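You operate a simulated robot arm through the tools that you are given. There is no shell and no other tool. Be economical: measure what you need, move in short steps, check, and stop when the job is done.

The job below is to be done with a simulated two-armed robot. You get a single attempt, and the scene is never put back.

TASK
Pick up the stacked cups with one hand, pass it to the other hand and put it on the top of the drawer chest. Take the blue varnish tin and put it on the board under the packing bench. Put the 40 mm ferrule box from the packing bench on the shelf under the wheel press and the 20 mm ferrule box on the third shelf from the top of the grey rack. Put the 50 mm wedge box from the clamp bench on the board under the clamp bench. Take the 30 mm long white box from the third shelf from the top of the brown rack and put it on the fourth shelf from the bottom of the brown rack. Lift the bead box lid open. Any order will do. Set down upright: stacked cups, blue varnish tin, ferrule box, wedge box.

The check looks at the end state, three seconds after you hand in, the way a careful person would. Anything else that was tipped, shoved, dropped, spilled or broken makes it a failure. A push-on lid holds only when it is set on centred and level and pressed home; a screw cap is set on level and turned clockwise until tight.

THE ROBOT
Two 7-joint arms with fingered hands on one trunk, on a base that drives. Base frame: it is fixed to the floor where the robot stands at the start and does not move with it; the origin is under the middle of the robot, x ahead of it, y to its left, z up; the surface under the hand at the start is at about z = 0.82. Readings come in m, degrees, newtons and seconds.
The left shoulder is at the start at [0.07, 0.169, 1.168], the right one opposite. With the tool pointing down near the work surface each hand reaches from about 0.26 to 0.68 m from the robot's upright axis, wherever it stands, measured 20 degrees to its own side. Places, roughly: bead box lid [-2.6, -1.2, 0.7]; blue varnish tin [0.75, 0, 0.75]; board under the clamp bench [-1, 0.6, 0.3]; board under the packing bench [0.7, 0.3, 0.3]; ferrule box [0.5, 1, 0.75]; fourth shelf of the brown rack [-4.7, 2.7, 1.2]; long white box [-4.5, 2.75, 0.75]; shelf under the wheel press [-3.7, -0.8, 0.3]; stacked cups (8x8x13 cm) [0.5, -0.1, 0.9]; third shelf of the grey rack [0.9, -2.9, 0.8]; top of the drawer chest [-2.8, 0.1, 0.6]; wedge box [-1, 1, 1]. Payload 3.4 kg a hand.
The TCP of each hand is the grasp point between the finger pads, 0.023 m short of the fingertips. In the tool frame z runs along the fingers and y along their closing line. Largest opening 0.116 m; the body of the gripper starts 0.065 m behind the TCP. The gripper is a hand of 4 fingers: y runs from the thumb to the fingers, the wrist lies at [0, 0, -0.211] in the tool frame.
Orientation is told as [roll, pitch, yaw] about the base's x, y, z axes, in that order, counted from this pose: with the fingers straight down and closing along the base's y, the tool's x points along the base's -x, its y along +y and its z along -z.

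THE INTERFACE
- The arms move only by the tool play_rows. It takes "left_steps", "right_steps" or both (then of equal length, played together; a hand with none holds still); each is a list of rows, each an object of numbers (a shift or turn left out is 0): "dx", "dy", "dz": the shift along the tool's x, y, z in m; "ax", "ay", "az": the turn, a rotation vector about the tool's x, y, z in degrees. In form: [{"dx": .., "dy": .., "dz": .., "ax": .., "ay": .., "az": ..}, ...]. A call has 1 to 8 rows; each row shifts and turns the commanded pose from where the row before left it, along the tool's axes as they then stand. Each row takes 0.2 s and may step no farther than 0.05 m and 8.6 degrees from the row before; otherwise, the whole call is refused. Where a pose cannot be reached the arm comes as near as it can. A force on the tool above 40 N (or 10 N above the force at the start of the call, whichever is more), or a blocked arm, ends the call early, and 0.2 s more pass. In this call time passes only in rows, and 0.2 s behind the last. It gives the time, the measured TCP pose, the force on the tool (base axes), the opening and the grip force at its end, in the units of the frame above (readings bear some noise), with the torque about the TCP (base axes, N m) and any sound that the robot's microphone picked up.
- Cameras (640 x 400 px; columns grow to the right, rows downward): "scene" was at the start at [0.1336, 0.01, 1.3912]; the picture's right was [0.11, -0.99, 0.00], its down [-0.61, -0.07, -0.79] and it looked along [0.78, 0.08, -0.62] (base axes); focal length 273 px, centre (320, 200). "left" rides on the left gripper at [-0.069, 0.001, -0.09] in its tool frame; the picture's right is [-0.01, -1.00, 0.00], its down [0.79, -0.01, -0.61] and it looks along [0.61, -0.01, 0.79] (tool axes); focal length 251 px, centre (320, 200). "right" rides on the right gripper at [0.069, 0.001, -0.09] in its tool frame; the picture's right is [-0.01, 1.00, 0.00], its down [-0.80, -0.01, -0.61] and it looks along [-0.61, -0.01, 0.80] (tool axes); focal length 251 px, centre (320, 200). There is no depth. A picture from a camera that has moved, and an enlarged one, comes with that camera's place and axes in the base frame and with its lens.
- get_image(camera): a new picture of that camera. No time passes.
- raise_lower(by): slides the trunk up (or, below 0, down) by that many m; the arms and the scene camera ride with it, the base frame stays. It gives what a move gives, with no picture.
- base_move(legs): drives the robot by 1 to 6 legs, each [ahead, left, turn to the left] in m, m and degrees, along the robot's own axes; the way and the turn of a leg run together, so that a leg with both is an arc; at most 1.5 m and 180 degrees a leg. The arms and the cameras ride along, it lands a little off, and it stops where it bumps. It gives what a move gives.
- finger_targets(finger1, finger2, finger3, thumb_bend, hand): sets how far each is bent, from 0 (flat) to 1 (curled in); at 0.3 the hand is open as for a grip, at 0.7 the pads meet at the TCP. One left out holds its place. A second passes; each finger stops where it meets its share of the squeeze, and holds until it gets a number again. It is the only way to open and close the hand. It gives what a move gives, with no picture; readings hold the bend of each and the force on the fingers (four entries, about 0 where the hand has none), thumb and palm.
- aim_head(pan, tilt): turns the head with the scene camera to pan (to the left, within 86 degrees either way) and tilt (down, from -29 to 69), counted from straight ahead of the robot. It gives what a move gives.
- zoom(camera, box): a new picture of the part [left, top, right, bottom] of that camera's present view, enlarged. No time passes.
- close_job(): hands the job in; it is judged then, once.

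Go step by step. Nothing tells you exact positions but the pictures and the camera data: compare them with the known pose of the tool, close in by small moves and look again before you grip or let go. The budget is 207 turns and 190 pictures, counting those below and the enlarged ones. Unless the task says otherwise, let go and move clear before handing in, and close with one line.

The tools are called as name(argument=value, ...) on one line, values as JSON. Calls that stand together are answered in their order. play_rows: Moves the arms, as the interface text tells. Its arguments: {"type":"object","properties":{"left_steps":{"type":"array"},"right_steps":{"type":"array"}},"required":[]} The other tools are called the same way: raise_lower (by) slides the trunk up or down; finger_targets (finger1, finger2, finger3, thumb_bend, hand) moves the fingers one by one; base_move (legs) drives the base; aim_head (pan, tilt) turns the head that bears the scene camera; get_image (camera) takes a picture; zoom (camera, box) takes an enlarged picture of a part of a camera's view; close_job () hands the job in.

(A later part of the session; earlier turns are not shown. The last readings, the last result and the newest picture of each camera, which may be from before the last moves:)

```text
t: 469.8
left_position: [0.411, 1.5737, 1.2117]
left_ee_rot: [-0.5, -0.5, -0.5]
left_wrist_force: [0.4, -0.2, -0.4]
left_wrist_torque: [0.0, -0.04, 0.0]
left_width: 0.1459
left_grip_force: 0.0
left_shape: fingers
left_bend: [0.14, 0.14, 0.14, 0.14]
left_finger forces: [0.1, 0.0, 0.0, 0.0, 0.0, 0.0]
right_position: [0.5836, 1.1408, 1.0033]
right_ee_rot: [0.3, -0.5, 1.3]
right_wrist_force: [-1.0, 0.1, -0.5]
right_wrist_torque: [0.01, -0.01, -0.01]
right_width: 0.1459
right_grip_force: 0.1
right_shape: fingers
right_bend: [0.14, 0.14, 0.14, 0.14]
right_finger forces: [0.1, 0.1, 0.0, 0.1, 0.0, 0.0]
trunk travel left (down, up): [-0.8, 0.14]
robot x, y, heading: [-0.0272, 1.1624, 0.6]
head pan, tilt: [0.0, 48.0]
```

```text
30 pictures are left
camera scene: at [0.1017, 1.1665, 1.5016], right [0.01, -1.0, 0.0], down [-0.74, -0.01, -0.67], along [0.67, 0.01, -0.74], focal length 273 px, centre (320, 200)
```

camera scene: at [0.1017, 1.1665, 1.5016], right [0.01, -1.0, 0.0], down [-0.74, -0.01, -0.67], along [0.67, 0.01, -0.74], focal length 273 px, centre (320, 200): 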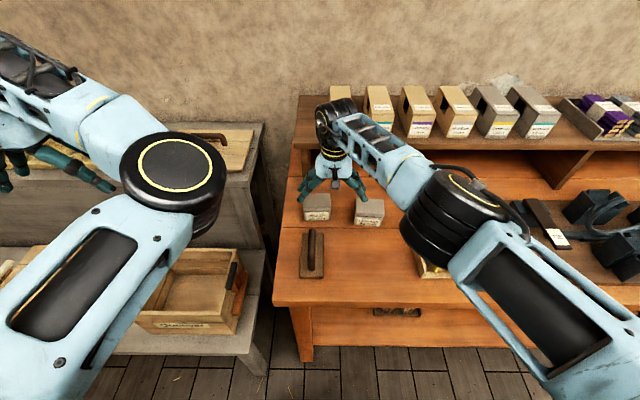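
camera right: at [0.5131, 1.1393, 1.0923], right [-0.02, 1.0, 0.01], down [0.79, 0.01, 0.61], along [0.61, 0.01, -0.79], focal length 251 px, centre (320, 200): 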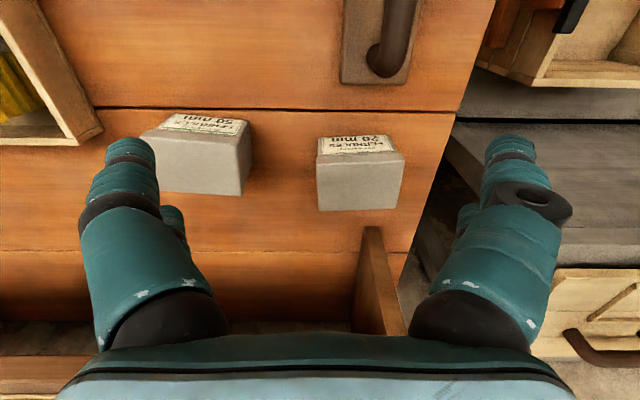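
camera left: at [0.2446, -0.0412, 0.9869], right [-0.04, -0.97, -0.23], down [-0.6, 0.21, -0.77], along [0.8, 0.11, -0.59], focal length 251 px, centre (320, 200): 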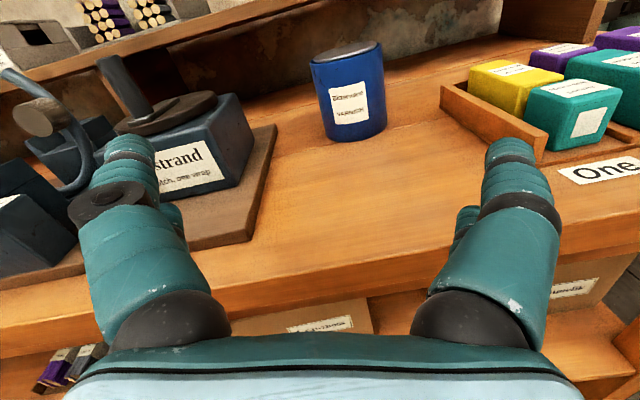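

The 20 mm box top is centred at about (0.662, 1.183). I shift over it, lower partway and extend.

base_move(legs=[[0.06, 0.045, -0.6]])

raise_lower(by=-0.07)

play_rows(right_steps=[{"dx": -0.008}, {"dx": -0.008}])

get_image(camera="right")

```text
t: 470.8
left_position: [0.4693, 1.6146, 1.2152]
left_ee_rot: [-0.4, -0.6, -1.0]
left_wrist_force: [0.4, -0.6, -0.5]
left_wrist_torque: [-0.01, -0.06, -0.01]
left_width: 0.146
left_grip_force: 0.0
left_shape: fingers
left_bend: [0.14, 0.14, 0.14, 0.14]
left_finger forces: [0.0, 0.1, 0.0, 0.1, 0.1, 0.1]
right_position: [0.6368, 1.1787, 1.0048]
right_ee_rot: [0.3, -0.7, 0.6]
right_wrist_force: [0.0, 0.0, 0.2]
right_wrist_torque: [0.0, -0.02, 0.0]
right_width: 0.1462
right_grip_force: 0.0
right_shape: fingers
right_bend: [0.14, 0.14, 0.14, 0.14]
right_finger forces: [0.0, 0.0, 0.1, 0.0, 0.0, 0.0]
trunk travel left (down, up): [-0.8, 0.14]
robot x, y, heading: [0.0343, 1.2133, -0.0]
head pan, tilt: [0.0, 48.0]
```

```text
t: 471.9
left_position: [0.4724, 1.6155, 1.1422]
left_ee_rot: [-0.5, -0.5, -1.0]
left_wrist_force: [0.3, 0.3, -0.1]
left_wrist_torque: [0.02, -0.01, 0.03]
left_width: 0.1461
left_grip_force: 0.1
left_shape: fingers
left_bend: [0.14, 0.14, 0.14, 0.14]
left_finger forces: [0.0, 0.1, 0.0, 0.1, 0.0, 0.1]
right_position: [0.6391, 1.1802, 0.9335]
right_ee_rot: [0.3, -0.4, 0.6]
right_wrist_force: [-1.2, -0.4, 0.6]
right_wrist_torque: [0.02, -0.02, 0.02]
right_width: 0.1459
right_grip_force: 0.2
right_shape: fingers
right_bend: [0.14, 0.14, 0.14, 0.14]
right_finger forces: [0.0, 0.0, 0.1, 0.0, 0.0, 0.0]
trunk travel left (down, up): [-0.73, 0.21]
robot x, y, heading: [0.0287, 1.2099, -0.2]
head pan, tilt: [0.0, 48.0]
```

```text
t: 472.5
left_position: [0.4732, 1.6159, 1.1427]
left_ee_rot: [-0.6, -0.5, -1.0]
left_wrist_force: [-0.5, 0.4, -0.4]
left_wrist_torque: [-0.03, -0.03, 0.01]
left_width: 0.1459
left_grip_force: 0.0
left_shape: fingers
left_bend: [0.14, 0.14, 0.14, 0.14]
left_finger forces: [0.1, 0.1, 0.0, 0.0, 0.0, 0.0]
right_position: [0.6409, 1.1815, 0.9346]
right_ee_rot: [0.2, -0.5, 0.6]
right_wrist_force: [0.1, 0.4, 0.3]
right_wrist_torque: [-0.02, -0.01, 0.01]
right_width: 0.1459
right_grip_force: 0.0
right_shape: fingers
right_bend: [0.14, 0.14, 0.14, 0.14]
right_finger forces: [0.1, 0.0, 0.1, 0.0, 0.0, 0.0]
right hand out of reach, approached as far as the arm can: row 1, 2
trunk travel left (down, up): [-0.73, 0.21]
robot x, y, heading: [0.0287, 1.2156, 0.2]
head pan, tilt: [0.0, 48.0]
```

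```text
29 pictures are left
camera right: at [0.5697, 1.1804, 1.0219], right [0.0, 1.0, 0.01], down [0.79, 0.0, 0.61], along [0.61, 0.01, -0.79], focal length 251 px, centre (320, 200)
```

right: 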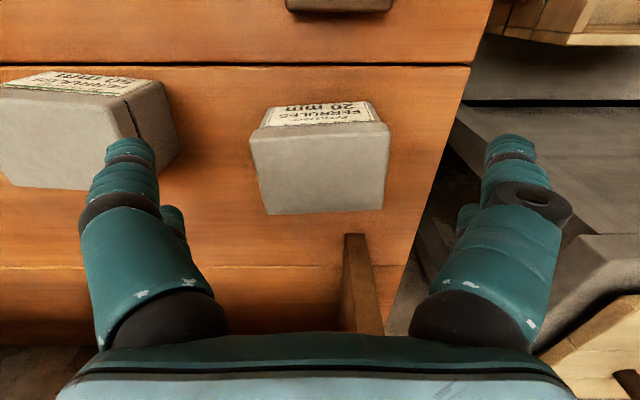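

The box is centred; its neighbour is close on the right, so I narrow the fingers, nudge forward and left, and lower around it.

finger_targets(hand="right", finger1=0.28, finger2=0.28, finger3=0.28, thumb_bend=0.28)

base_move(legs=[[0.015, 0.004, 0]])

raise_lower(by=-0.03)

get_image(camera="right")

```text
t: 473.5
left_position: [0.4738, 1.6167, 1.1431]
left_ee_rot: [-0.6, -0.6, -0.9]
left_wrist_force: [0.5, 0.4, 0.4]
left_wrist_torque: [0.01, 0.0, 0.02]
left_width: 0.146
left_grip_force: 0.0
left_shape: fingers
left_bend: [0.14, 0.14, 0.14, 0.14]
left_finger forces: [0.0, 0.1, 0.0, 0.0, 0.0, 0.0]
right_position: [0.6389, 1.1807, 0.9331]
right_ee_rot: [0.4, -0.4, 0.5]
right_wrist_force: [-0.5, -0.1, -0.1]
right_wrist_torque: [0.0, -0.04, -0.01]
right_width: 0.1214
right_grip_force: 0.1
right_shape: fingers
right_bend: [0.28, 0.28, 0.28, 0.28]
right_finger forces: [0.1, 0.0, 0.0, 0.0, 0.1, 0.0]
trunk travel left (down, up): [-0.73, 0.21]
robot x, y, heading: [0.0318, 1.2103, 0.1]
head pan, tilt: [0.0, 48.0]
```

```text
t: 474.2
left_position: [0.4852, 1.6199, 1.1441]
left_ee_rot: [-0.5, -0.7, -1.1]
left_wrist_force: [-0.5, -0.7, -0.3]
left_wrist_torque: [-0.03, -0.04, 0.02]
left_width: 0.1462
left_grip_force: 0.1
left_shape: fingers
left_bend: [0.14, 0.14, 0.14, 0.14]
left_finger forces: [0.0, 0.0, 0.0, 0.0, 0.0, 0.0]
right_position: [0.6514, 1.1846, 0.9348]
right_ee_rot: [0.4, -0.6, 0.6]
right_wrist_force: [1.5, -0.5, -0.6]
right_wrist_torque: [0.0, -0.02, -0.02]
right_width: 0.1214
right_grip_force: 0.1
right_shape: fingers
right_bend: [0.28, 0.28, 0.28, 0.28]
right_finger forces: [0.0, 0.1, 0.1, 0.0, 0.0, 0.0]
trunk travel left (down, up): [-0.73, 0.21]
robot x, y, heading: [0.0451, 1.2181, -0.0]
head pan, tilt: [0.0, 48.0]
```

```text
t: 475.0
left_position: [0.4894, 1.6201, 1.1107]
left_ee_rot: [-0.6, -0.5, -1.0]
left_wrist_force: [1.0, 0.1, 0.5]
left_wrist_torque: [0.02, -0.03, 0.0]
left_width: 0.1459
left_grip_force: 0.2
left_shape: fingers
left_bend: [0.14, 0.14, 0.14, 0.14]
left_finger forces: [0.1, 0.0, 0.0, 0.0, 0.0, 0.0]
right_position: [0.6551, 1.1848, 0.9031]
right_ee_rot: [0.3, -0.4, 0.5]
right_wrist_force: [-0.8, 0.0, 1.2]
right_wrist_torque: [0.0, -0.02, 0.03]
right_width: 0.1214
right_grip_force: 0.1
right_shape: fingers
right_bend: [0.28, 0.28, 0.28, 0.28]
right_finger forces: [0.0, 0.0, 0.0, 0.0, 0.0, 0.1]
trunk travel left (down, up): [-0.7, 0.24]
robot x, y, heading: [0.0502, 1.2137, -0.2]
head pan, tilt: [0.0, 48.0]
```

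```text
28 pictures are left
camera right: at [0.5855, 1.1845, 0.9915], right [0.0, 1.0, 0.0], down [0.79, 0.0, 0.61], along [0.61, 0.01, -0.79], focal length 251 px, centre (320, 200)
```

right: 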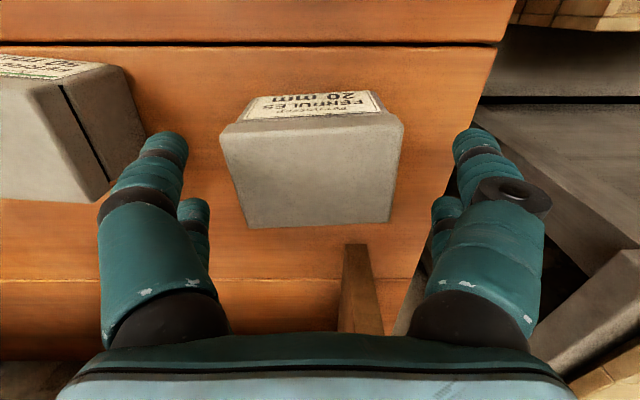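

Clear on both sides. I lower the last 3 cm and close.

raise_lower(by=-0.03)

finger_targets(hand="right", finger1=0.5, finger2=0.5, finger3=0.5, thumb_bend=0.5)

get_image(camera="right")

```text
t: 475.7
left_position: [0.4878, 1.6205, 1.0806]
left_ee_rot: [-0.7, -0.5, -1.0]
left_wrist_force: [-0.5, -0.4, 0.4]
left_wrist_torque: [0.04, 0.01, -0.01]
left_width: 0.1459
left_grip_force: 0.1
left_shape: fingers
left_bend: [0.14, 0.14, 0.14, 0.14]
left_finger forces: [0.0, 0.0, 0.1, 0.0, 0.0, 0.1]
right_position: [0.6537, 1.1843, 0.8736]
right_ee_rot: [0.3, -0.4, 0.6]
right_wrist_force: [-0.2, -0.4, -0.1]
right_wrist_torque: [-0.01, -0.02, -0.03]
right_width: 0.1213
right_grip_force: 0.0
right_shape: fingers
right_bend: [0.28, 0.28, 0.28, 0.28]
right_finger forces: [0.0, 0.0, 0.1, 0.1, 0.1, 0.0]
trunk travel left (down, up): [-0.67, 0.27]
robot x, y, heading: [0.0467, 1.2164, 0.1]
head pan, tilt: [0.0, 48.0]
```

```text
t: 476.7
left_position: [0.4877, 1.6191, 1.0809]
left_ee_rot: [-0.5, -0.4, -1.0]
left_wrist_force: [-0.5, -0.4, 0.0]
left_wrist_torque: [0.0, 0.01, -0.02]
left_width: 0.146
left_grip_force: 0.1
left_shape: fingers
left_bend: [0.14, 0.14, 0.14, 0.14]
left_finger forces: [0.0, 0.0, 0.0, 0.0, 0.0, 0.1]
right_position: [0.6543, 1.185, 0.8732]
right_ee_rot: [0.4, -0.4, 0.7]
right_wrist_force: [-0.2, -2.2, 1.2]
right_wrist_torque: [-0.14, 0.01, 0.0]
right_width: 0.0837
right_grip_force: 19.2
right_shape: fingers
right_bend: [0.43, 0.42, 0.43, 0.43]
right_finger forces: [8.8, 9.9, 7.3, 0.0, 12.9, 0.1]
trunk travel left (down, up): [-0.67, 0.27]
robot x, y, heading: [0.0487, 1.2149, 0.2]
head pan, tilt: [0.0, 48.0]
```

```text
27 pictures are left
camera right: at [0.585, 1.1842, 0.9619], right [0.0, 1.0, 0.01], down [0.79, 0.0, 0.61], along [0.61, 0.01, -0.79], focal length 251 px, centre (320, 200)
```

right: 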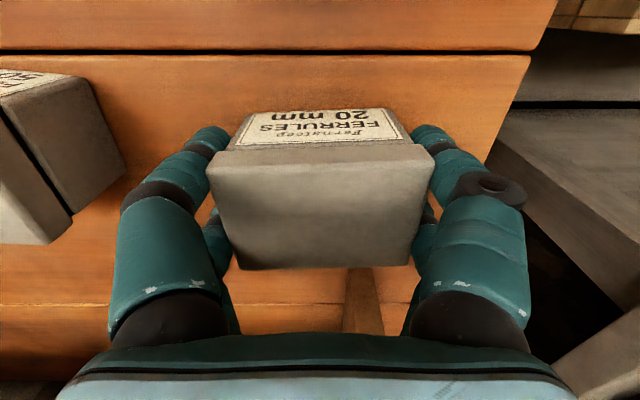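

The 20 mm box is gripped. I lift it over to the free spot at the bench front (where the 40 mm box stood) so I can regrip it at a tilt suited to the rack.

raise_lower(by=0.13)

base_move(legs=[[-0.17, -0.17, 0]])

raise_lower(by=-0.11)

get_image(camera="scene")

```text
t: 478.3
left_position: [0.4897, 1.6207, 1.2112]
left_ee_rot: [-0.7, -0.4, -0.9]
left_wrist_force: [-0.5, 0.2, -0.3]
left_wrist_torque: [0.05, 0.02, -0.02]
left_width: 0.1459
left_grip_force: 0.0
left_shape: fingers
left_bend: [0.14, 0.14, 0.14, 0.14]
left_finger forces: [0.0, 0.1, 0.1, 0.0, 0.0, 0.0]
right_position: [0.6557, 1.1853, 1.0023]
right_ee_rot: [0.3, -0.5, 0.7]
right_wrist_force: [0.0, 0.1, -3.0]
right_wrist_torque: [-0.03, 0.01, 0.02]
right_width: 0.0837
right_grip_force: 20.1
right_shape: fingers
right_bend: [0.43, 0.42, 0.43, 0.43]
right_finger forces: [9.2, 10.4, 7.0, 0.0, 12.6, 0.0]
trunk travel left (down, up): [-0.8, 0.14]
robot x, y, heading: [0.0412, 1.2171, -0.1]
head pan, tilt: [0.0, 48.0]
```

```text
t: 480.1
left_position: [0.3254, 1.45, 1.2102]
left_ee_rot: [-0.7, -0.5, -1.4]
left_wrist_force: [-0.3, 0.4, 0.6]
left_wrist_torque: [-0.02, -0.01, -0.02]
left_width: 0.1461
left_grip_force: 0.1
left_shape: fingers
left_bend: [0.14, 0.14, 0.14, 0.14]
left_finger forces: [0.0, 0.0, 0.1, 0.0, 0.0, 0.1]
right_position: [0.491, 1.0148, 1.0022]
right_ee_rot: [0.2, -0.4, 0.5]
right_wrist_force: [-0.5, -0.8, -3.7]
right_wrist_torque: [0.0, 0.03, 0.02]
right_width: 0.0836
right_grip_force: 19.7
right_shape: fingers
right_bend: [0.43, 0.42, 0.43, 0.43]
right_finger forces: [9.1, 10.4, 7.0, 0.0, 12.7, 0.0]
trunk travel left (down, up): [-0.8, 0.14]
robot x, y, heading: [-0.1172, 1.0467, -0.1]
head pan, tilt: [0.0, 48.0]
```

```text
t: 481.5
left_position: [0.3247, 1.4503, 1.102]
left_ee_rot: [-0.6, -0.5, -1.3]
left_wrist_force: [-0.2, -0.3, -0.4]
left_wrist_torque: [0.0, 0.0, -0.01]
left_width: 0.1459
left_grip_force: 0.1
left_shape: fingers
left_bend: [0.14, 0.14, 0.14, 0.14]
left_finger forces: [0.0, 0.0, 0.0, 0.1, 0.1, 0.1]
right_position: [0.4888, 1.014, 0.8935]
right_ee_rot: [0.3, -0.5, 0.4]
right_wrist_force: [-0.9, -0.1, -2.1]
right_wrist_torque: [0.0, 0.03, 0.04]
right_width: 0.0838
right_grip_force: 19.4
right_shape: fingers
right_bend: [0.43, 0.42, 0.43, 0.43]
right_finger forces: [9.1, 10.5, 7.0, 0.0, 12.6, 0.0]
trunk travel left (down, up): [-0.69, 0.25]
robot x, y, heading: [-0.1171, 1.0465, -0.2]
head pan, tilt: [0.0, 48.0]
```

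```text
26 pictures are left
camera scene: at [0.0082, 1.0475, 1.3916], right [0.0, -1.0, 0.0], down [-0.74, 0.0, -0.67], along [0.67, 0.0, -0.74], focal length 273 px, centre (320, 200)
```

scene: 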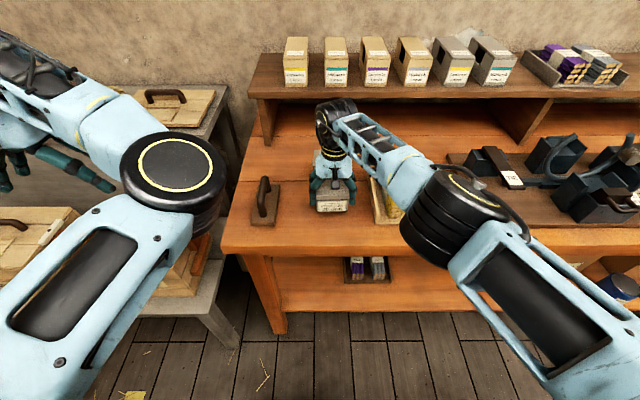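

The spot is clear. I set the box down.

raise_lower(by=-0.018)

raise_lower(by=-0.003)

```text
t: 482.1
left_position: [0.3246, 1.4504, 1.0847]
left_ee_rot: [-0.6, -0.6, -1.3]
left_wrist_force: [0.0, 0.6, -0.2]
left_wrist_torque: [0.03, 0.05, 0.0]
left_width: 0.1459
left_grip_force: 0.0
left_shape: fingers
left_bend: [0.14, 0.14, 0.14, 0.14]
left_finger forces: [0.0, 0.1, 0.1, 0.0, 0.0, 0.0]
right_position: [0.4884, 1.0134, 0.8739]
right_ee_rot: [0.3, -0.4, 0.4]
right_wrist_force: [0.5, -0.1, -2.5]
right_wrist_torque: [-0.02, -0.01, 0.03]
right_width: 0.0839
right_grip_force: 19.5
right_shape: fingers
right_bend: [0.43, 0.42, 0.43, 0.43]
right_finger forces: [9.1, 10.4, 6.9, 0.1, 12.6, 0.0]
trunk travel left (down, up): [-0.672, 0.268]
robot x, y, heading: [-0.1205, 1.0467, 0.1]
head pan, tilt: [0.0, 48.0]
```

```text
t: 482.7
left_position: [0.3236, 1.4501, 1.0805]
left_ee_rot: [-0.5, -0.5, -1.2]
left_wrist_force: [-0.9, 0.3, 0.4]
left_wrist_torque: [0.01, 0.01, 0.01]
left_width: 0.1461
left_grip_force: 0.1
left_shape: fingers
left_bend: [0.14, 0.14, 0.14, 0.14]
left_finger forces: [0.0, 0.0, 0.0, 0.0, 0.1, 0.0]
right_position: [0.4882, 1.0136, 0.8731]
right_ee_rot: [0.2, -0.5, 0.4]
right_wrist_force: [0.2, -0.7, 6.6]
right_wrist_torque: [-0.13, 0.04, 0.05]
right_width: 0.0836
right_grip_force: 19.8
right_shape: fingers
right_bend: [0.43, 0.42, 0.43, 0.43]
right_finger forces: [9.0, 10.2, 7.2, 0.0, 12.7, 0.1]
trunk travel left (down, up): [-0.669, 0.271]
robot x, y, heading: [-0.1232, 1.0477, -0.4]
head pan, tilt: [0.0, 48.0]
```

The box rests on the bench. I open the fingers, tilt the hand 45 degrees in place around the box, and check.

finger_targets(hand="right", finger1=0.24, finger2=0.24, finger3=0.24, thumb_bend=0.24)

play_rows(right_steps=[{"ay": -7.5}, {"ay": -7.5}, {"ay": -7.5}, {"ay": -7.5}, {"ay": -7.5}, {"ay": -7}])

get_image(camera="right")

```text
t: 483.7
left_position: [0.3239, 1.4501, 1.0803]
left_ee_rot: [-0.6, -0.5, -1.2]
left_wrist_force: [0.7, -0.3, 0.2]
left_wrist_torque: [0.0, 0.02, -0.02]
left_width: 0.1461
left_grip_force: 0.0
left_shape: fingers
left_bend: [0.14, 0.14, 0.14, 0.14]
left_finger forces: [0.1, 0.1, 0.0, 0.0, 0.0, 0.0]
right_position: [0.4897, 1.0142, 0.8721]
right_ee_rot: [0.3, -0.5, 0.4]
right_wrist_force: [-0.1, 0.1, 0.0]
right_wrist_torque: [-0.01, -0.01, 0.01]
right_width: 0.1274
right_grip_force: 0.0
right_shape: fingers
right_bend: [0.24, 0.24, 0.24, 0.24]
right_finger forces: [0.1, 0.0, 0.1, 0.1, 0.0, 0.1]
trunk travel left (down, up): [-0.669, 0.271]
robot x, y, heading: [-0.1196, 1.0502, -0.2]
head pan, tilt: [0.0, 48.0]
```

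```text
t: 485.1
left_position: [0.3249, 1.4493, 1.0803]
left_ee_rot: [-0.5, -0.5, -1.3]
left_wrist_force: [-0.4, 0.1, -0.2]
left_wrist_torque: [0.0, 0.01, 0.03]
left_width: 0.1459
left_grip_force: 0.0
left_shape: fingers
left_bend: [0.14, 0.14, 0.14, 0.14]
left_finger forces: [0.1, 0.1, 0.0, 0.0, 0.0, 0.1]
right_position: [0.4895, 1.0138, 0.8728]
right_ee_rot: [0.6, -45.1, 0.0]
right_wrist_force: [0.0, 0.9, 0.7]
right_wrist_torque: [-0.01, 0.04, -0.01]
right_width: 0.1278
right_grip_force: 0.0
right_shape: fingers
right_bend: [0.24, 0.24, 0.24, 0.24]
right_finger forces: [0.0, 0.0, 0.0, 0.1, 0.1, 0.0]
trunk travel left (down, up): [-0.669, 0.271]
robot x, y, heading: [-0.1197, 1.0426, -0.2]
head pan, tilt: [0.0, 48.0]
```

```text
25 pictures are left
camera right: at [0.3771, 1.013, 0.8872], right [0.0, 1.0, 0.01], down [0.13, -0.01, 0.99], along [0.99, 0.0, -0.13], focal length 251 px, centre (320, 200)
```

right: 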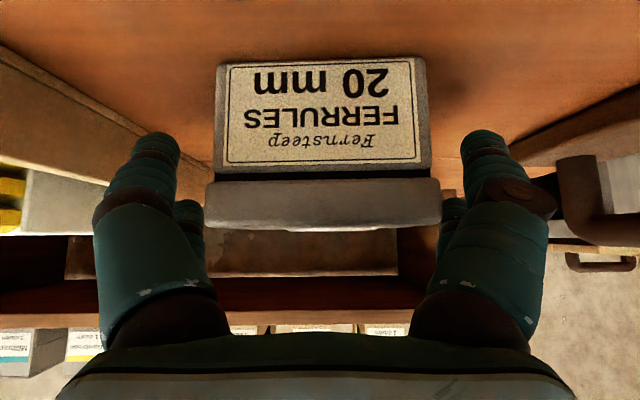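

The tilted hand straddles the box nicely. I advance 1.2 cm along the tool axis and grip.

play_rows(right_steps=[{"dx": -0.002, "dz": 0.012}])

finger_targets(hand="right", finger1=0.52, finger2=0.52, finger3=0.52, thumb_bend=0.52)

raise_lower(by=0.15)

get_image(camera="right")

```text
t: 485.5
left_position: [0.324, 1.4495, 1.0808]
left_ee_rot: [-0.7, -0.5, -1.4]
left_wrist_force: [-0.8, 0.7, -0.1]
left_wrist_torque: [0.01, 0.0, 0.0]
left_width: 0.146
left_grip_force: 0.1
left_shape: fingers
left_bend: [0.14, 0.14, 0.14, 0.14]
left_finger forces: [0.1, 0.1, 0.1, 0.0, 0.0, 0.0]
right_position: [0.5003, 1.0132, 0.8642]
right_ee_rot: [0.4, -45.0, 0.1]
right_wrist_force: [-1.3, 1.1, 0.3]
right_wrist_torque: [0.0, 0.02, -0.01]
right_width: 0.1282
right_grip_force: 0.6
right_shape: fingers
right_bend: [0.24, 0.24, 0.24, 0.24]
right_finger forces: [1.0, 0.0, 0.1, 0.0, 0.1, 0.1]
trunk travel left (down, up): [-0.669, 0.271]
robot x, y, heading: [-0.1213, 1.0493, -0.2]
head pan, tilt: [0.0, 48.0]
```

```text
t: 486.5
left_position: [0.3236, 1.4502, 1.0805]
left_ee_rot: [-0.6, -0.4, -1.3]
left_wrist_force: [-0.4, 0.6, -0.6]
left_wrist_torque: [0.01, 0.0, 0.02]
left_width: 0.1463
left_grip_force: 0.1
left_shape: fingers
left_bend: [0.14, 0.14, 0.14, 0.14]
left_finger forces: [0.0, 0.0, 0.1, 0.0, 0.0, 0.1]
right_position: [0.4993, 1.012, 0.8637]
right_ee_rot: [0.3, -45.1, 0.1]
right_wrist_force: [0.2, 0.1, 1.5]
right_wrist_torque: [-0.13, 0.01, -0.01]
right_width: 0.0832
right_grip_force: 26.2
right_shape: fingers
right_bend: [0.46, 0.42, 0.44, 0.45]
right_finger forces: [14.6, 10.9, 9.0, 0.0, 18.0, 0.0]
trunk travel left (down, up): [-0.669, 0.271]
robot x, y, heading: [-0.1218, 1.0484, -0.1]
head pan, tilt: [0.0, 48.0]
```

```text
t: 488.2
left_position: [0.3247, 1.4502, 1.2302]
left_ee_rot: [-0.6, -0.5, -1.3]
left_wrist_force: [-1.1, 0.1, 0.3]
left_wrist_torque: [-0.02, 0.02, -0.01]
left_width: 0.1458
left_grip_force: 0.1
left_shape: fingers
left_bend: [0.14, 0.14, 0.14, 0.14]
left_finger forces: [0.0, 0.1, 0.0, 0.0, 0.0, 0.0]
right_position: [0.4996, 1.0128, 1.0125]
right_ee_rot: [0.4, -45.0, 0.1]
right_wrist_force: [0.4, 0.6, -1.7]
right_wrist_torque: [0.0, -0.03, 0.0]
right_width: 0.083
right_grip_force: 25.9
right_shape: fingers
right_bend: [0.46, 0.42, 0.44, 0.45]
right_finger forces: [14.8, 11.0, 9.0, 0.0, 17.9, 0.1]
trunk travel left (down, up): [-0.819, 0.121]
robot x, y, heading: [-0.1163, 1.0479, -0.1]
head pan, tilt: [0.0, 48.0]
```

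```text
24 pictures are left
camera right: at [0.3872, 1.0125, 1.0285], right [0.0, 1.0, 0.01], down [0.13, -0.01, 0.99], along [0.99, 0.0, -0.13], focal length 251 px, centre (320, 200)
```

right: 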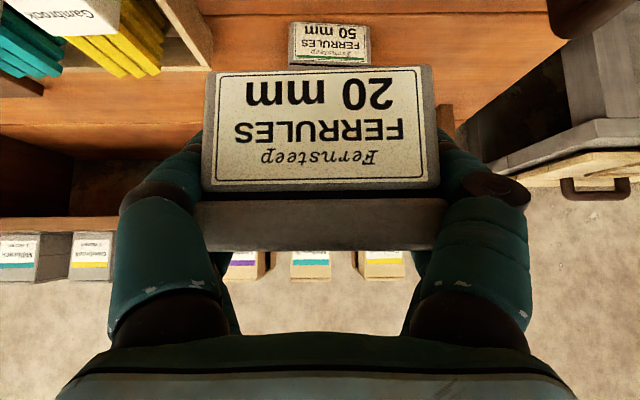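

The box is held at the tilt. I back off and drive along the corridor to the south, stopping short of the grey rack to look.

raise_lower(by=0.1)

base_move(legs=[[-0.12, 0, 0], [0, -1.4, 0], [0, -1.2, 0], [0.2, 0, 0]])

aim_head(pan=-55, tilt=28)

get_image(camera="scene")

```text
t: 489.5
left_position: [0.3247, 1.449, 1.331]
left_ee_rot: [-0.6, -0.5, -1.3]
left_wrist_force: [0.2, 0.1, -0.5]
left_wrist_torque: [0.0, 0.01, -0.01]
left_width: 0.1461
left_grip_force: 0.2
left_shape: fingers
left_bend: [0.14, 0.14, 0.14, 0.14]
left_finger forces: [0.1, 0.1, 0.1, 0.0, 0.1, 0.0]
right_position: [0.5007, 1.0121, 1.1134]
right_ee_rot: [0.4, -44.9, 0.1]
right_wrist_force: [0.3, -0.2, -3.3]
right_wrist_torque: [0.01, -0.01, -0.01]
right_width: 0.0831
right_grip_force: 25.9
right_shape: fingers
right_bend: [0.46, 0.42, 0.44, 0.45]
right_finger forces: [14.8, 10.9, 8.9, 0.0, 18.1, 0.0]
trunk travel left (down, up): [-0.919, 0.021]
robot x, y, heading: [-0.1213, 1.0441, -0.3]
head pan, tilt: [0.0, 48.0]
```

```text
t: 504.3
left_position: [0.3191, -1.2189, 1.3316]
left_ee_rot: [-0.6, -0.7, -6.1]
left_wrist_force: [0.3, -0.4, 0.6]
left_wrist_torque: [-0.01, 0.0, 0.02]
left_width: 0.1459
left_grip_force: 0.1
left_shape: fingers
left_bend: [0.14, 0.14, 0.14, 0.14]
left_finger forces: [0.1, 0.0, 0.0, 0.0, 0.1, 0.0]
right_position: [0.4572, -1.6697, 1.1156]
right_ee_rot: [0.4, -45.1, -4.6]
right_wrist_force: [-0.8, 0.0, -1.3]
right_wrist_torque: [-0.03, -0.06, 0.04]
right_width: 0.0832
right_grip_force: 26.5
right_shape: fingers
right_bend: [0.46, 0.42, 0.44, 0.45]
right_finger forces: [14.9, 10.7, 8.9, 0.1, 18.0, 0.1]
trunk travel left (down, up): [-0.919, 0.021]
robot x, y, heading: [-0.1528, -1.5834, -5.2]
head pan, tilt: [0.0, 48.0]
```

```text
t: 505.6
left_position: [0.3228, -1.2204, 1.3312]
left_ee_rot: [-0.6, -0.5, -5.9]
left_wrist_force: [-0.1, 0.5, -0.9]
left_wrist_torque: [-0.03, -0.02, 0.04]
left_width: 0.1462
left_grip_force: 0.1
left_shape: fingers
left_bend: [0.14, 0.14, 0.14, 0.14]
left_finger forces: [0.0, 0.1, 0.0, 0.0, 0.0, 0.0]
right_position: [0.4616, -1.6686, 1.1141]
right_ee_rot: [0.4, -45.0, -4.6]
right_wrist_force: [0.1, 0.0, -2.9]
right_wrist_torque: [0.02, -0.02, -0.02]
right_width: 0.0826
right_grip_force: 26.0
right_shape: fingers
right_bend: [0.46, 0.42, 0.44, 0.45]
right_finger forces: [14.8, 10.8, 8.8, 0.0, 17.9, 0.0]
trunk travel left (down, up): [-0.919, 0.021]
robot x, y, heading: [-0.1513, -1.5803, -4.7]
head pan, tilt: [-55.0, 28.0]
```

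```text
23 pictures are left
camera scene: at [-0.0586, -1.6671, 1.6506], right [-0.86, -0.5, 0.0], down [-0.24, 0.41, -0.88], along [0.44, -0.76, -0.47], focal length 273 px, centre (320, 200)
```

scene: 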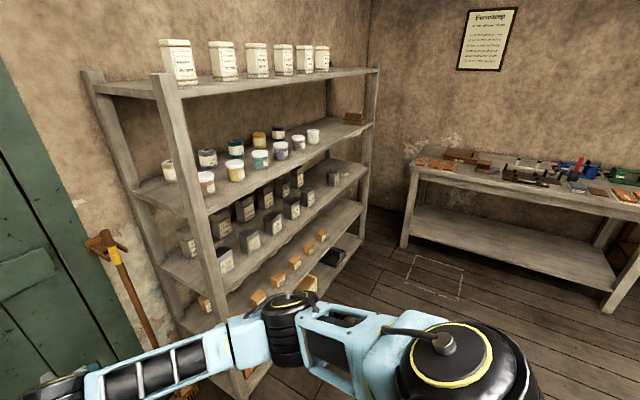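

The grey rack is in view. I zoom on its third shelf from the top to find free space.

zoom(camera="scene", box=[150, 130, 390, 310])

```text
2.22 times, centred on (270, 220) of scene
camera zoom: at [-0.0586, -1.6671, 1.6506], right [-0.86, -0.5, 0.0], down [-0.24, 0.41, -0.88], along [0.44, -0.76, -0.47], focal length 607 px, centre (431, 156)
```

zoom: 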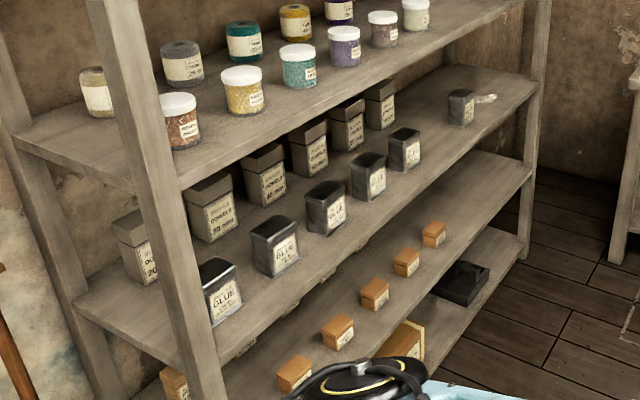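

There is free space on the third shelf between the last glue can (y about -2.96) and a small tin (y about -3.32); shelf front x about 0.676, z about 0.8. I retract the hand a bit and drive there.

play_rows(right_steps=[{"dx": 0.018, "dz": -0.018}, {"dx": 0.018, "dz": -0.018}, {"dx": 0.018, "dz": -0.018}, {"dx": 0.018, "dz": -0.018}])

base_move(legs=[[0, 0, 4.7], [0.2, 0, 0]])

```text
t: 506.6
left_position: [0.3234, -1.2197, 1.3312]
left_ee_rot: [-0.6, -0.5, -5.9]
left_wrist_force: [-0.4, -0.7, -0.2]
left_wrist_torque: [0.0, -0.06, 0.04]
left_width: 0.1462
left_grip_force: 0.2
left_shape: fingers
left_bend: [0.14, 0.14, 0.14, 0.14]
left_finger forces: [0.0, 0.1, 0.1, 0.0, 0.1, 0.1]
right_position: [0.3602, -1.6617, 1.1143]
right_ee_rot: [0.3, -44.8, -4.4]
right_wrist_force: [-0.2, 0.1, -2.3]
right_wrist_torque: [0.01, -0.01, 0.0]
right_width: 0.0829
right_grip_force: 25.7
right_shape: fingers
right_bend: [0.46, 0.42, 0.44, 0.45]
right_finger forces: [14.6, 10.8, 8.7, 0.0, 17.8, 0.0]
trunk travel left (down, up): [-0.919, 0.021]
robot x, y, heading: [-0.1505, -1.5884, -4.8]
head pan, tilt: [-55.0, 28.0]
```

```text
t: 508.7
left_position: [0.4958, -1.1882, 1.3325]
left_ee_rot: [-0.4, -0.8, -1.9]
left_wrist_force: [-0.7, -0.6, 0.2]
left_wrist_torque: [0.0, -0.02, 0.0]
left_width: 0.1457
left_grip_force: 0.0
left_shape: fingers
left_bend: [0.14, 0.14, 0.14, 0.14]
left_finger forces: [0.0, 0.1, 0.0, 0.0, 0.1, 0.1]
right_position: [0.5665, -1.6261, 1.1169]
right_ee_rot: [0.5, -45.0, -0.3]
right_wrist_force: [-0.4, -0.4, -2.5]
right_wrist_torque: [0.03, -0.03, -0.01]
right_width: 0.083
right_grip_force: 26.5
right_shape: fingers
right_bend: [0.46, 0.42, 0.44, 0.45]
right_finger forces: [14.7, 10.8, 8.7, 0.1, 17.8, 0.1]
trunk travel left (down, up): [-0.919, 0.021]
robot x, y, heading: [0.0536, -1.5858, -0.6]
head pan, tilt: [-55.0, 28.0]
```

Good clearance. I strafe along the rack in two legs.

base_move(legs=[[-0.02, -0.75, 0.3]])

base_move(legs=[[0, -0.76, 0]])

aim_head(pan=0, tilt=35)

get_image(camera="scene")

```text
t: 512.8
left_position: [0.4701, -1.9349, 1.33]
left_ee_rot: [-0.6, -0.5, -0.3]
left_wrist_force: [0.3, 0.3, 0.2]
left_wrist_torque: [0.0, 0.02, 0.0]
left_width: 0.1461
left_grip_force: 0.0
left_shape: fingers
left_bend: [0.14, 0.14, 0.14, 0.14]
left_finger forces: [0.0, 0.0, 0.1, 0.2, 0.0, 0.1]
right_position: [0.55, -2.372, 1.1162]
right_ee_rot: [0.3, -44.8, 1.1]
right_wrist_force: [-0.2, 0.4, -3.6]
right_wrist_torque: [-0.02, 0.02, 0.04]
right_width: 0.0832
right_grip_force: 25.6
right_shape: fingers
right_bend: [0.46, 0.42, 0.44, 0.45]
right_finger forces: [14.9, 10.8, 8.7, 0.0, 17.8, 0.0]
trunk travel left (down, up): [-0.919, 0.021]
robot x, y, heading: [0.0341, -2.3477, 0.6]
head pan, tilt: [-55.0, 28.0]
```

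```text
t: 516.8
left_position: [0.4775, -2.6668, 1.3302]
left_ee_rot: [-0.7, -0.6, 0.7]
left_wrist_force: [-0.6, 0.4, 1.3]
left_wrist_torque: [-0.02, -0.01, -0.02]
left_width: 0.1461
left_grip_force: 0.1
left_shape: fingers
left_bend: [0.14, 0.14, 0.14, 0.14]
left_finger forces: [0.1, 0.0, 0.0, 0.0, 0.1, 0.1]
right_position: [0.5659, -3.1013, 1.115]
right_ee_rot: [0.3, -44.7, 2.4]
right_wrist_force: [0.4, 0.0, -3.0]
right_wrist_torque: [0.04, -0.03, -0.01]
right_width: 0.0827
right_grip_force: 25.7
right_shape: fingers
right_bend: [0.46, 0.42, 0.44, 0.45]
right_finger forces: [14.7, 10.6, 8.7, 0.0, 17.7, 0.1]
trunk travel left (down, up): [-0.919, 0.021]
robot x, y, heading: [0.0472, -3.0852, 1.7]
head pan, tilt: [-55.0, 28.0]
```

```text
t: 518.0
left_position: [0.4766, -2.6674, 1.3308]
left_ee_rot: [-0.5, -0.5, 0.7]
left_wrist_force: [-0.5, 0.1, -0.8]
left_wrist_torque: [0.0, 0.01, 0.01]
left_width: 0.146
left_grip_force: 0.2
left_shape: fingers
left_bend: [0.14, 0.14, 0.14, 0.14]
left_finger forces: [0.0, 0.0, 0.0, 0.0, 0.0, 0.0]
right_position: [0.5657, -3.1021, 1.1154]
right_ee_rot: [0.4, -44.7, 2.3]
right_wrist_force: [-0.7, 0.1, -3.5]
right_wrist_torque: [0.01, -0.04, 0.0]
right_width: 0.0828
right_grip_force: 25.7
right_shape: fingers
right_bend: [0.46, 0.42, 0.44, 0.45]
right_finger forces: [14.7, 10.7, 8.7, 0.0, 17.7, 0.0]
trunk travel left (down, up): [-0.919, 0.021]
robot x, y, heading: [0.0456, -3.0864, 1.4]
head pan, tilt: [0.0, 35.0]
```

```text
21 pictures are left
camera scene: at [0.1842, -3.0803, 1.6396], right [0.03, -1.0, 0.0], down [-0.57, -0.02, -0.82], along [0.82, 0.02, -0.57], focal length 273 px, centre (320, 200)
```

scene: 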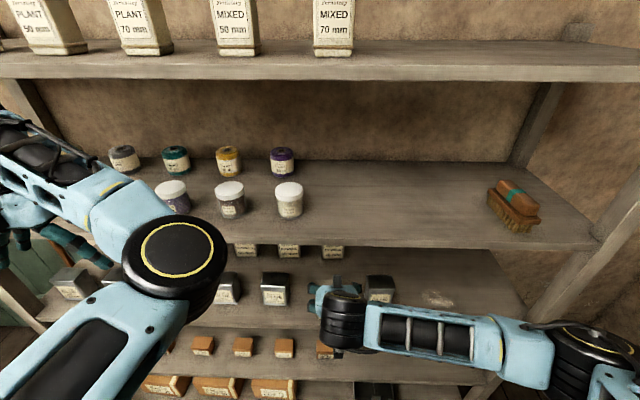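

The gap is right in front of me: glue can at y about -2.90, small tin at -3.28, shelf z about 0.795. I lower in front of the shelf and move in, mostly by extending the arm.

raise_lower(by=-0.25)

base_move(legs=[[0.06, 0.02, -1.4]])

get_image(camera="right")

get_image(camera="scene")

```text
t: 520.6
left_position: [0.4768, -2.6673, 1.0815]
left_ee_rot: [-0.6, -0.5, 0.8]
left_wrist_force: [-0.9, 0.4, -0.1]
left_wrist_torque: [0.0, -0.04, 0.0]
left_width: 0.1461
left_grip_force: 0.1
left_shape: fingers
left_bend: [0.14, 0.14, 0.14, 0.14]
left_finger forces: [0.0, 0.0, 0.0, 0.0, 0.0, 0.0]
right_position: [0.565, -3.1023, 0.8655]
right_ee_rot: [0.4, -44.8, 2.2]
right_wrist_force: [0.4, -0.7, -3.4]
right_wrist_torque: [0.04, -0.02, 0.01]
right_width: 0.083
right_grip_force: 25.9
right_shape: fingers
right_bend: [0.46, 0.42, 0.44, 0.45]
right_finger forces: [14.7, 10.7, 8.7, 0.1, 17.7, 0.0]
trunk travel left (down, up): [-0.669, 0.271]
robot x, y, heading: [0.0489, -3.0838, 2.0]
head pan, tilt: [0.0, 35.0]
```

```text
t: 521.6
left_position: [0.5448, -2.6579, 1.0822]
left_ee_rot: [-0.6, -0.5, -0.6]
left_wrist_force: [-0.5, -0.2, -0.2]
left_wrist_torque: [0.0, 0.0, 0.01]
left_width: 0.1461
left_grip_force: 0.0
left_shape: fingers
left_bend: [0.14, 0.14, 0.14, 0.14]
left_finger forces: [0.1, 0.0, 0.1, 0.1, 0.0, 0.0]
right_position: [0.6239, -3.0942, 0.8652]
right_ee_rot: [0.5, -44.7, 0.8]
right_wrist_force: [-0.7, -0.3, -3.2]
right_wrist_torque: [0.0, 0.02, 0.0]
right_width: 0.0827
right_grip_force: 26.2
right_shape: fingers
right_bend: [0.46, 0.42, 0.44, 0.45]
right_finger forces: [14.8, 11.4, 8.8, 0.1, 18.4, 0.1]
trunk travel left (down, up): [-0.669, 0.271]
robot x, y, heading: [0.107, -3.065, 0.3]
head pan, tilt: [0.0, 35.0]
```

```text
20 pictures are left
camera right: at [0.5111, -3.0955, 0.8807], right [-0.01, 1.0, 0.01], down [0.14, -0.01, 0.99], along [0.99, 0.01, -0.14], focal length 251 px, centre (320, 200)
```

right: 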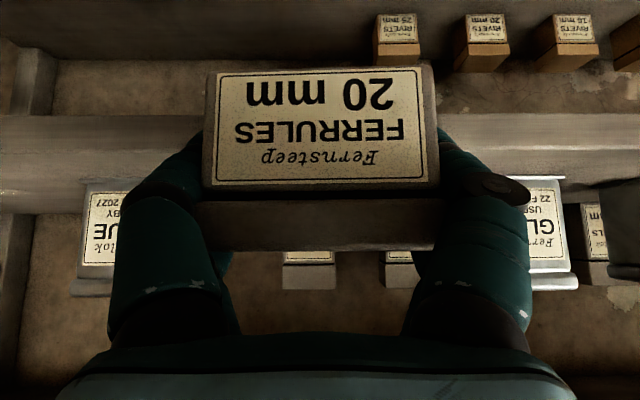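

```text
19 pictures are left
camera scene: at [0.2425, -3.0633, 1.3896], right [0.01, -1.0, 0.0], down [-0.57, 0.0, -0.82], along [0.82, 0.01, -0.57], focal length 273 px, centre (320, 200)
```

scene: 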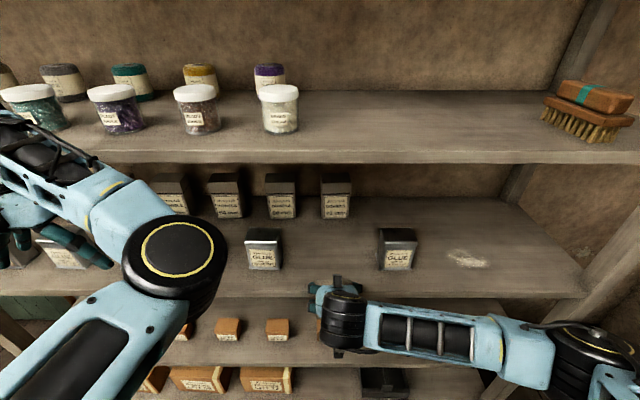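

The gap between two glue cans is centred on my hand (y about -3.08). The shelf may be nearer z 0.83, so I raise 4 cm before going in.

raise_lower(by=0.04)

play_rows(right_steps=[{"dx": -0.018, "dz": 0.018, "dy": 0.004}, {"dx": -0.018, "dz": 0.018, "dy": 0.004}, {"dx": -0.018, "dz": 0.018}, {"dx": -0.018, "dz": 0.018}])

base_move(legs=[[0.03, 0, 0]])

get_image(camera="right")

get_image(camera="scene")

```text
t: 522.4
left_position: [0.5456, -2.6575, 1.1209]
left_ee_rot: [-0.7, -0.6, -0.7]
left_wrist_force: [-0.4, -0.5, -0.6]
left_wrist_torque: [0.01, -0.01, 0.01]
left_width: 0.1457
left_grip_force: 0.0
left_shape: fingers
left_bend: [0.14, 0.14, 0.14, 0.14]
left_finger forces: [0.0, 0.0, 0.1, 0.0, 0.0, 0.0]
right_position: [0.6222, -3.093, 0.9047]
right_ee_rot: [0.4, -44.7, 0.8]
right_wrist_force: [-0.3, 0.8, -3.1]
right_wrist_torque: [0.0, 0.0, -0.01]
right_width: 0.0829
right_grip_force: 26.8
right_shape: fingers
right_bend: [0.46, 0.42, 0.44, 0.45]
right_finger forces: [14.9, 11.4, 8.7, 0.0, 18.4, 0.0]
trunk travel left (down, up): [-0.709, 0.231]
robot x, y, heading: [0.1082, -3.0665, 0.2]
head pan, tilt: [0.0, 35.0]
```

```text
t: 523.4
left_position: [0.5464, -2.6578, 1.1203]
left_ee_rot: [-0.6, -0.3, -0.7]
left_wrist_force: [0.0, -0.9, -0.1]
left_wrist_torque: [-0.01, -0.01, 0.01]
left_width: 0.1462
left_grip_force: 0.0
left_shape: fingers
left_bend: [0.14, 0.14, 0.14, 0.14]
left_finger forces: [0.1, 0.0, 0.0, 0.0, 0.0, 0.0]
right_position: [0.7247, -3.0853, 0.9048]
right_ee_rot: [0.3, -44.7, 0.9]
right_wrist_force: [0.3, 0.7, -3.2]
right_wrist_torque: [0.01, -0.01, 0.03]
right_width: 0.0826
right_grip_force: 26.1
right_shape: fingers
right_bend: [0.46, 0.42, 0.44, 0.45]
right_finger forces: [14.8, 11.1, 8.8, 0.0, 17.9, 0.0]
trunk travel left (down, up): [-0.709, 0.231]
robot x, y, heading: [0.1061, -3.0658, 0.0]
head pan, tilt: [0.0, 35.0]
```

```text
t: 524.3
left_position: [0.5721, -2.6576, 1.1226]
left_ee_rot: [-0.7, -0.7, -0.6]
left_wrist_force: [-0.4, 1.1, -0.4]
left_wrist_torque: [0.02, -0.03, 0.03]
left_width: 0.1458
left_grip_force: 0.1
left_shape: fingers
left_bend: [0.14, 0.14, 0.14, 0.14]
left_finger forces: [0.1, 0.1, 0.0, 0.1, 0.1, 0.0]
right_position: [0.7498, -3.0857, 0.9072]
right_ee_rot: [0.4, -45.0, 0.8]
right_wrist_force: [-0.7, 0.1, -2.8]
right_wrist_torque: [-0.01, 0.01, 0.01]
right_width: 0.0826
right_grip_force: 26.2
right_shape: fingers
right_bend: [0.46, 0.42, 0.44, 0.45]
right_finger forces: [14.8, 11.0, 8.8, 0.1, 17.9, 0.0]
trunk travel left (down, up): [-0.709, 0.231]
robot x, y, heading: [0.1341, -3.0675, 0.7]
head pan, tilt: [0.0, 35.0]
```

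```text
18 pictures are left
camera right: at [0.6383, -3.0865, 0.9223], right [-0.01, 1.0, 0.01], down [0.13, -0.01, 0.99], along [0.99, 0.01, -0.13], focal length 251 px, centre (320, 200)
```

right: 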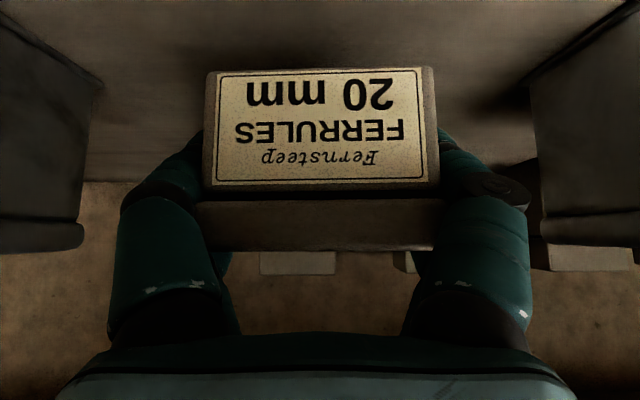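

```text
17 pictures are left
camera scene: at [0.2673, -3.0631, 1.4302], right [0.01, -1.0, 0.0], down [-0.57, 0.0, -0.82], along [0.82, 0.01, -0.57], focal length 273 px, centre (320, 200)
```

scene: 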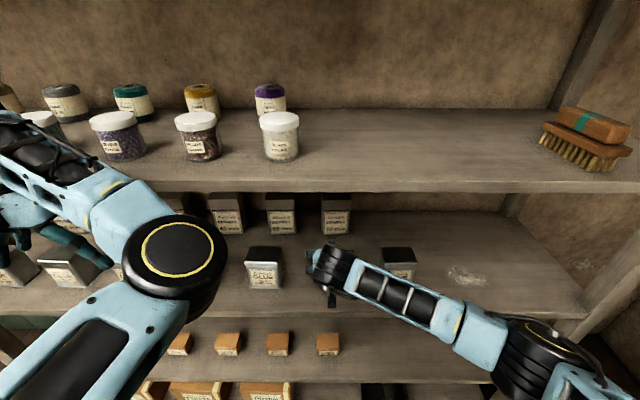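

The hand is centred between the cans. I lower in small trunk steps and watch the force.

raise_lower(by=-0.02)

raise_lower(by=-0.008)

raise_lower(by=-0.006)

raise_lower(by=-0.005)

```text
t: 524.9
left_position: [0.573, -2.6571, 1.1008]
left_ee_rot: [-0.5, -0.7, -0.6]
left_wrist_force: [-6.7, -1.5, 1.3]
left_wrist_torque: [0.09, -0.64, -0.09]
left_width: 0.146
left_grip_force: 0.1
left_shape: fingers
left_bend: [0.14, 0.14, 0.14, 0.14]
left_finger forces: [0.0, 0.1, 0.0, 0.0, 0.0, 0.0]
right_position: [0.7525, -3.0844, 0.8854]
right_ee_rot: [0.4, -44.7, 0.8]
right_wrist_force: [0.2, -0.3, -3.8]
right_wrist_torque: [0.0, 0.02, 0.0]
right_width: 0.0828
right_grip_force: 26.2
right_shape: fingers
right_bend: [0.46, 0.42, 0.44, 0.45]
right_finger forces: [14.7, 11.1, 8.9, 0.0, 17.9, 0.0]
trunk travel left (down, up): [-0.689, 0.251]
robot x, y, heading: [0.1397, -3.0648, 0.1]
head pan, tilt: [0.0, 35.0]
```

```text
t: 525.5
left_position: [0.57, -2.6588, 1.0948]
left_ee_rot: [-0.5, -0.7, -0.6]
left_wrist_force: [-15.2, -3.3, 6.2]
left_wrist_torque: [0.25, -2.01, -0.24]
left_width: 0.1459
left_grip_force: 0.1
left_shape: fingers
left_bend: [0.14, 0.14, 0.14, 0.14]
left_finger forces: [0.0, 0.0, 0.0, 0.1, 0.0, 0.1]
right_position: [0.7499, -3.085, 0.8809]
right_ee_rot: [0.5, -45.0, 0.8]
right_wrist_force: [0.8, -0.5, -3.6]
right_wrist_torque: [0.01, -0.02, -0.02]
right_width: 0.0827
right_grip_force: 26.5
right_shape: fingers
right_bend: [0.46, 0.42, 0.44, 0.45]
right_finger forces: [14.7, 11.1, 8.8, 0.0, 18.0, 0.0]
trunk travel left (down, up): [-0.681, 0.259]
robot x, y, heading: [0.1379, -3.0633, 0.3]
head pan, tilt: [0.0, 35.0]
```

```text
t: 526.0
left_position: [0.5704, -2.6591, 1.0888]
left_ee_rot: [-0.6, -0.7, -0.6]
left_wrist_force: [-15.6, -3.5, 2.3]
left_wrist_torque: [0.32, -1.92, -0.24]
left_width: 0.1457
left_grip_force: 0.1
left_shape: fingers
left_bend: [0.14, 0.14, 0.14, 0.14]
left_finger forces: [0.0, 0.0, 0.0, 0.0, 0.1, 0.0]
right_position: [0.7499, -3.0849, 0.8745]
right_ee_rot: [0.4, -45.2, 0.8]
right_wrist_force: [0.0, -0.4, -0.2]
right_wrist_torque: [-0.13, 0.0, 0.02]
right_width: 0.083
right_grip_force: 26.4
right_shape: fingers
right_bend: [0.46, 0.42, 0.44, 0.45]
right_finger forces: [14.7, 11.2, 8.8, 0.0, 17.9, 0.0]
trunk travel left (down, up): [-0.675, 0.265]
robot x, y, heading: [0.1365, -3.0671, 0.4]
head pan, tilt: [0.0, 35.0]
```

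```text
t: 526.6
left_position: [0.5691, -2.6594, 1.0846]
left_ee_rot: [-0.6, -0.7, -0.7]
left_wrist_force: [0.2, 0.0, 1.0]
left_wrist_torque: [0.02, 0.0, -0.01]
left_width: 0.1462
left_grip_force: 0.0
left_shape: fingers
left_bend: [0.14, 0.14, 0.14, 0.14]
left_finger forces: [0.0, 0.1, 0.0, 0.0, 0.0, 0.0]
right_position: [0.7503, -3.085, 0.8724]
right_ee_rot: [0.6, -45.3, 0.7]
right_wrist_force: [-5.2, -3.8, 32.7]
right_wrist_torque: [-0.33, 0.29, -0.05]
right_width: 0.083
right_grip_force: 25.9
right_shape: fingers
right_bend: [0.46, 0.43, 0.45, 0.45]
right_finger forces: [13.9, 10.8, 9.6, 0.0, 18.1, 0.0]
trunk travel left (down, up): [-0.67, 0.27]
robot x, y, heading: [0.1344, -3.0652, 0.3]
head pan, tilt: [0.0, 35.0]
```

Contact: the box is on the shelf. The left hand's camera brushed the shelf edge, so I will back straight out before raising. I ease the right hand by the arm and open.

play_rows(right_steps=[{"dx": -0.002, "dz": -0.002}])

finger_targets(hand="right", finger1=0.28, finger2=0.28, finger3=0.28, thumb_bend=0.28)

get_image(camera="right")

```text
t: 527.0
left_position: [0.5703, -2.6578, 1.0844]
left_ee_rot: [-0.6, -0.8, -0.6]
left_wrist_force: [-0.3, 0.0, 0.4]
left_wrist_torque: [0.01, -0.03, -0.03]
left_width: 0.1459
left_grip_force: 0.2
left_shape: fingers
left_bend: [0.14, 0.14, 0.14, 0.14]
left_finger forces: [0.1, 0.0, 0.0, 0.0, 0.0, 0.1]
right_position: [0.7499, -3.086, 0.8739]
right_ee_rot: [0.6, -45.2, 0.8]
right_wrist_force: [-1.9, -0.3, 28.2]
right_wrist_torque: [-0.21, 0.16, -0.1]
right_width: 0.0827
right_grip_force: 25.8
right_shape: fingers
right_bend: [0.46, 0.43, 0.45, 0.45]
right_finger forces: [14.4, 11.0, 9.1, 0.0, 16.7, 0.0]
trunk travel left (down, up): [-0.67, 0.27]
robot x, y, heading: [0.1401, -3.0675, 0.7]
head pan, tilt: [0.0, 35.0]
```

```text
t: 528.0
left_position: [0.5702, -2.657, 1.0841]
left_ee_rot: [-0.5, -0.8, -0.5]
left_wrist_force: [-14.9, 1.2, 5.6]
left_wrist_torque: [-0.13, -2.04, 0.12]
left_width: 0.1461
left_grip_force: 0.0
left_shape: fingers
left_bend: [0.14, 0.14, 0.14, 0.14]
left_finger forces: [0.0, 0.0, 0.0, 0.0, 0.1, 0.1]
right_position: [0.7499, -3.0862, 0.8717]
right_ee_rot: [0.4, -45.0, 0.9]
right_wrist_force: [0.3, -0.6, -0.5]
right_wrist_torque: [-0.03, 0.03, -0.01]
right_width: 0.1205
right_grip_force: 0.1
right_shape: fingers
right_bend: [0.28, 0.28, 0.28, 0.28]
right_finger forces: [0.0, 0.0, 0.0, 0.1, 0.1, 0.0]
trunk travel left (down, up): [-0.67, 0.27]
robot x, y, heading: [0.1377, -3.0661, 0.4]
head pan, tilt: [0.0, 35.0]
```

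```text
16 pictures are left
camera right: at [0.6375, -3.0873, 0.8867], right [-0.01, 1.0, 0.01], down [0.13, -0.01, 0.99], along [0.99, 0.01, -0.13], focal length 251 px, centre (320, 200)
```

right: 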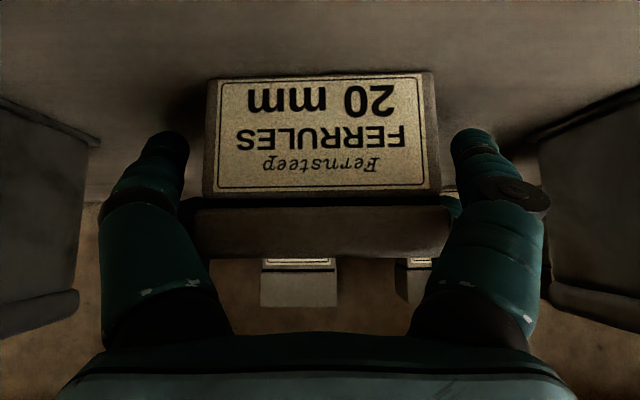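

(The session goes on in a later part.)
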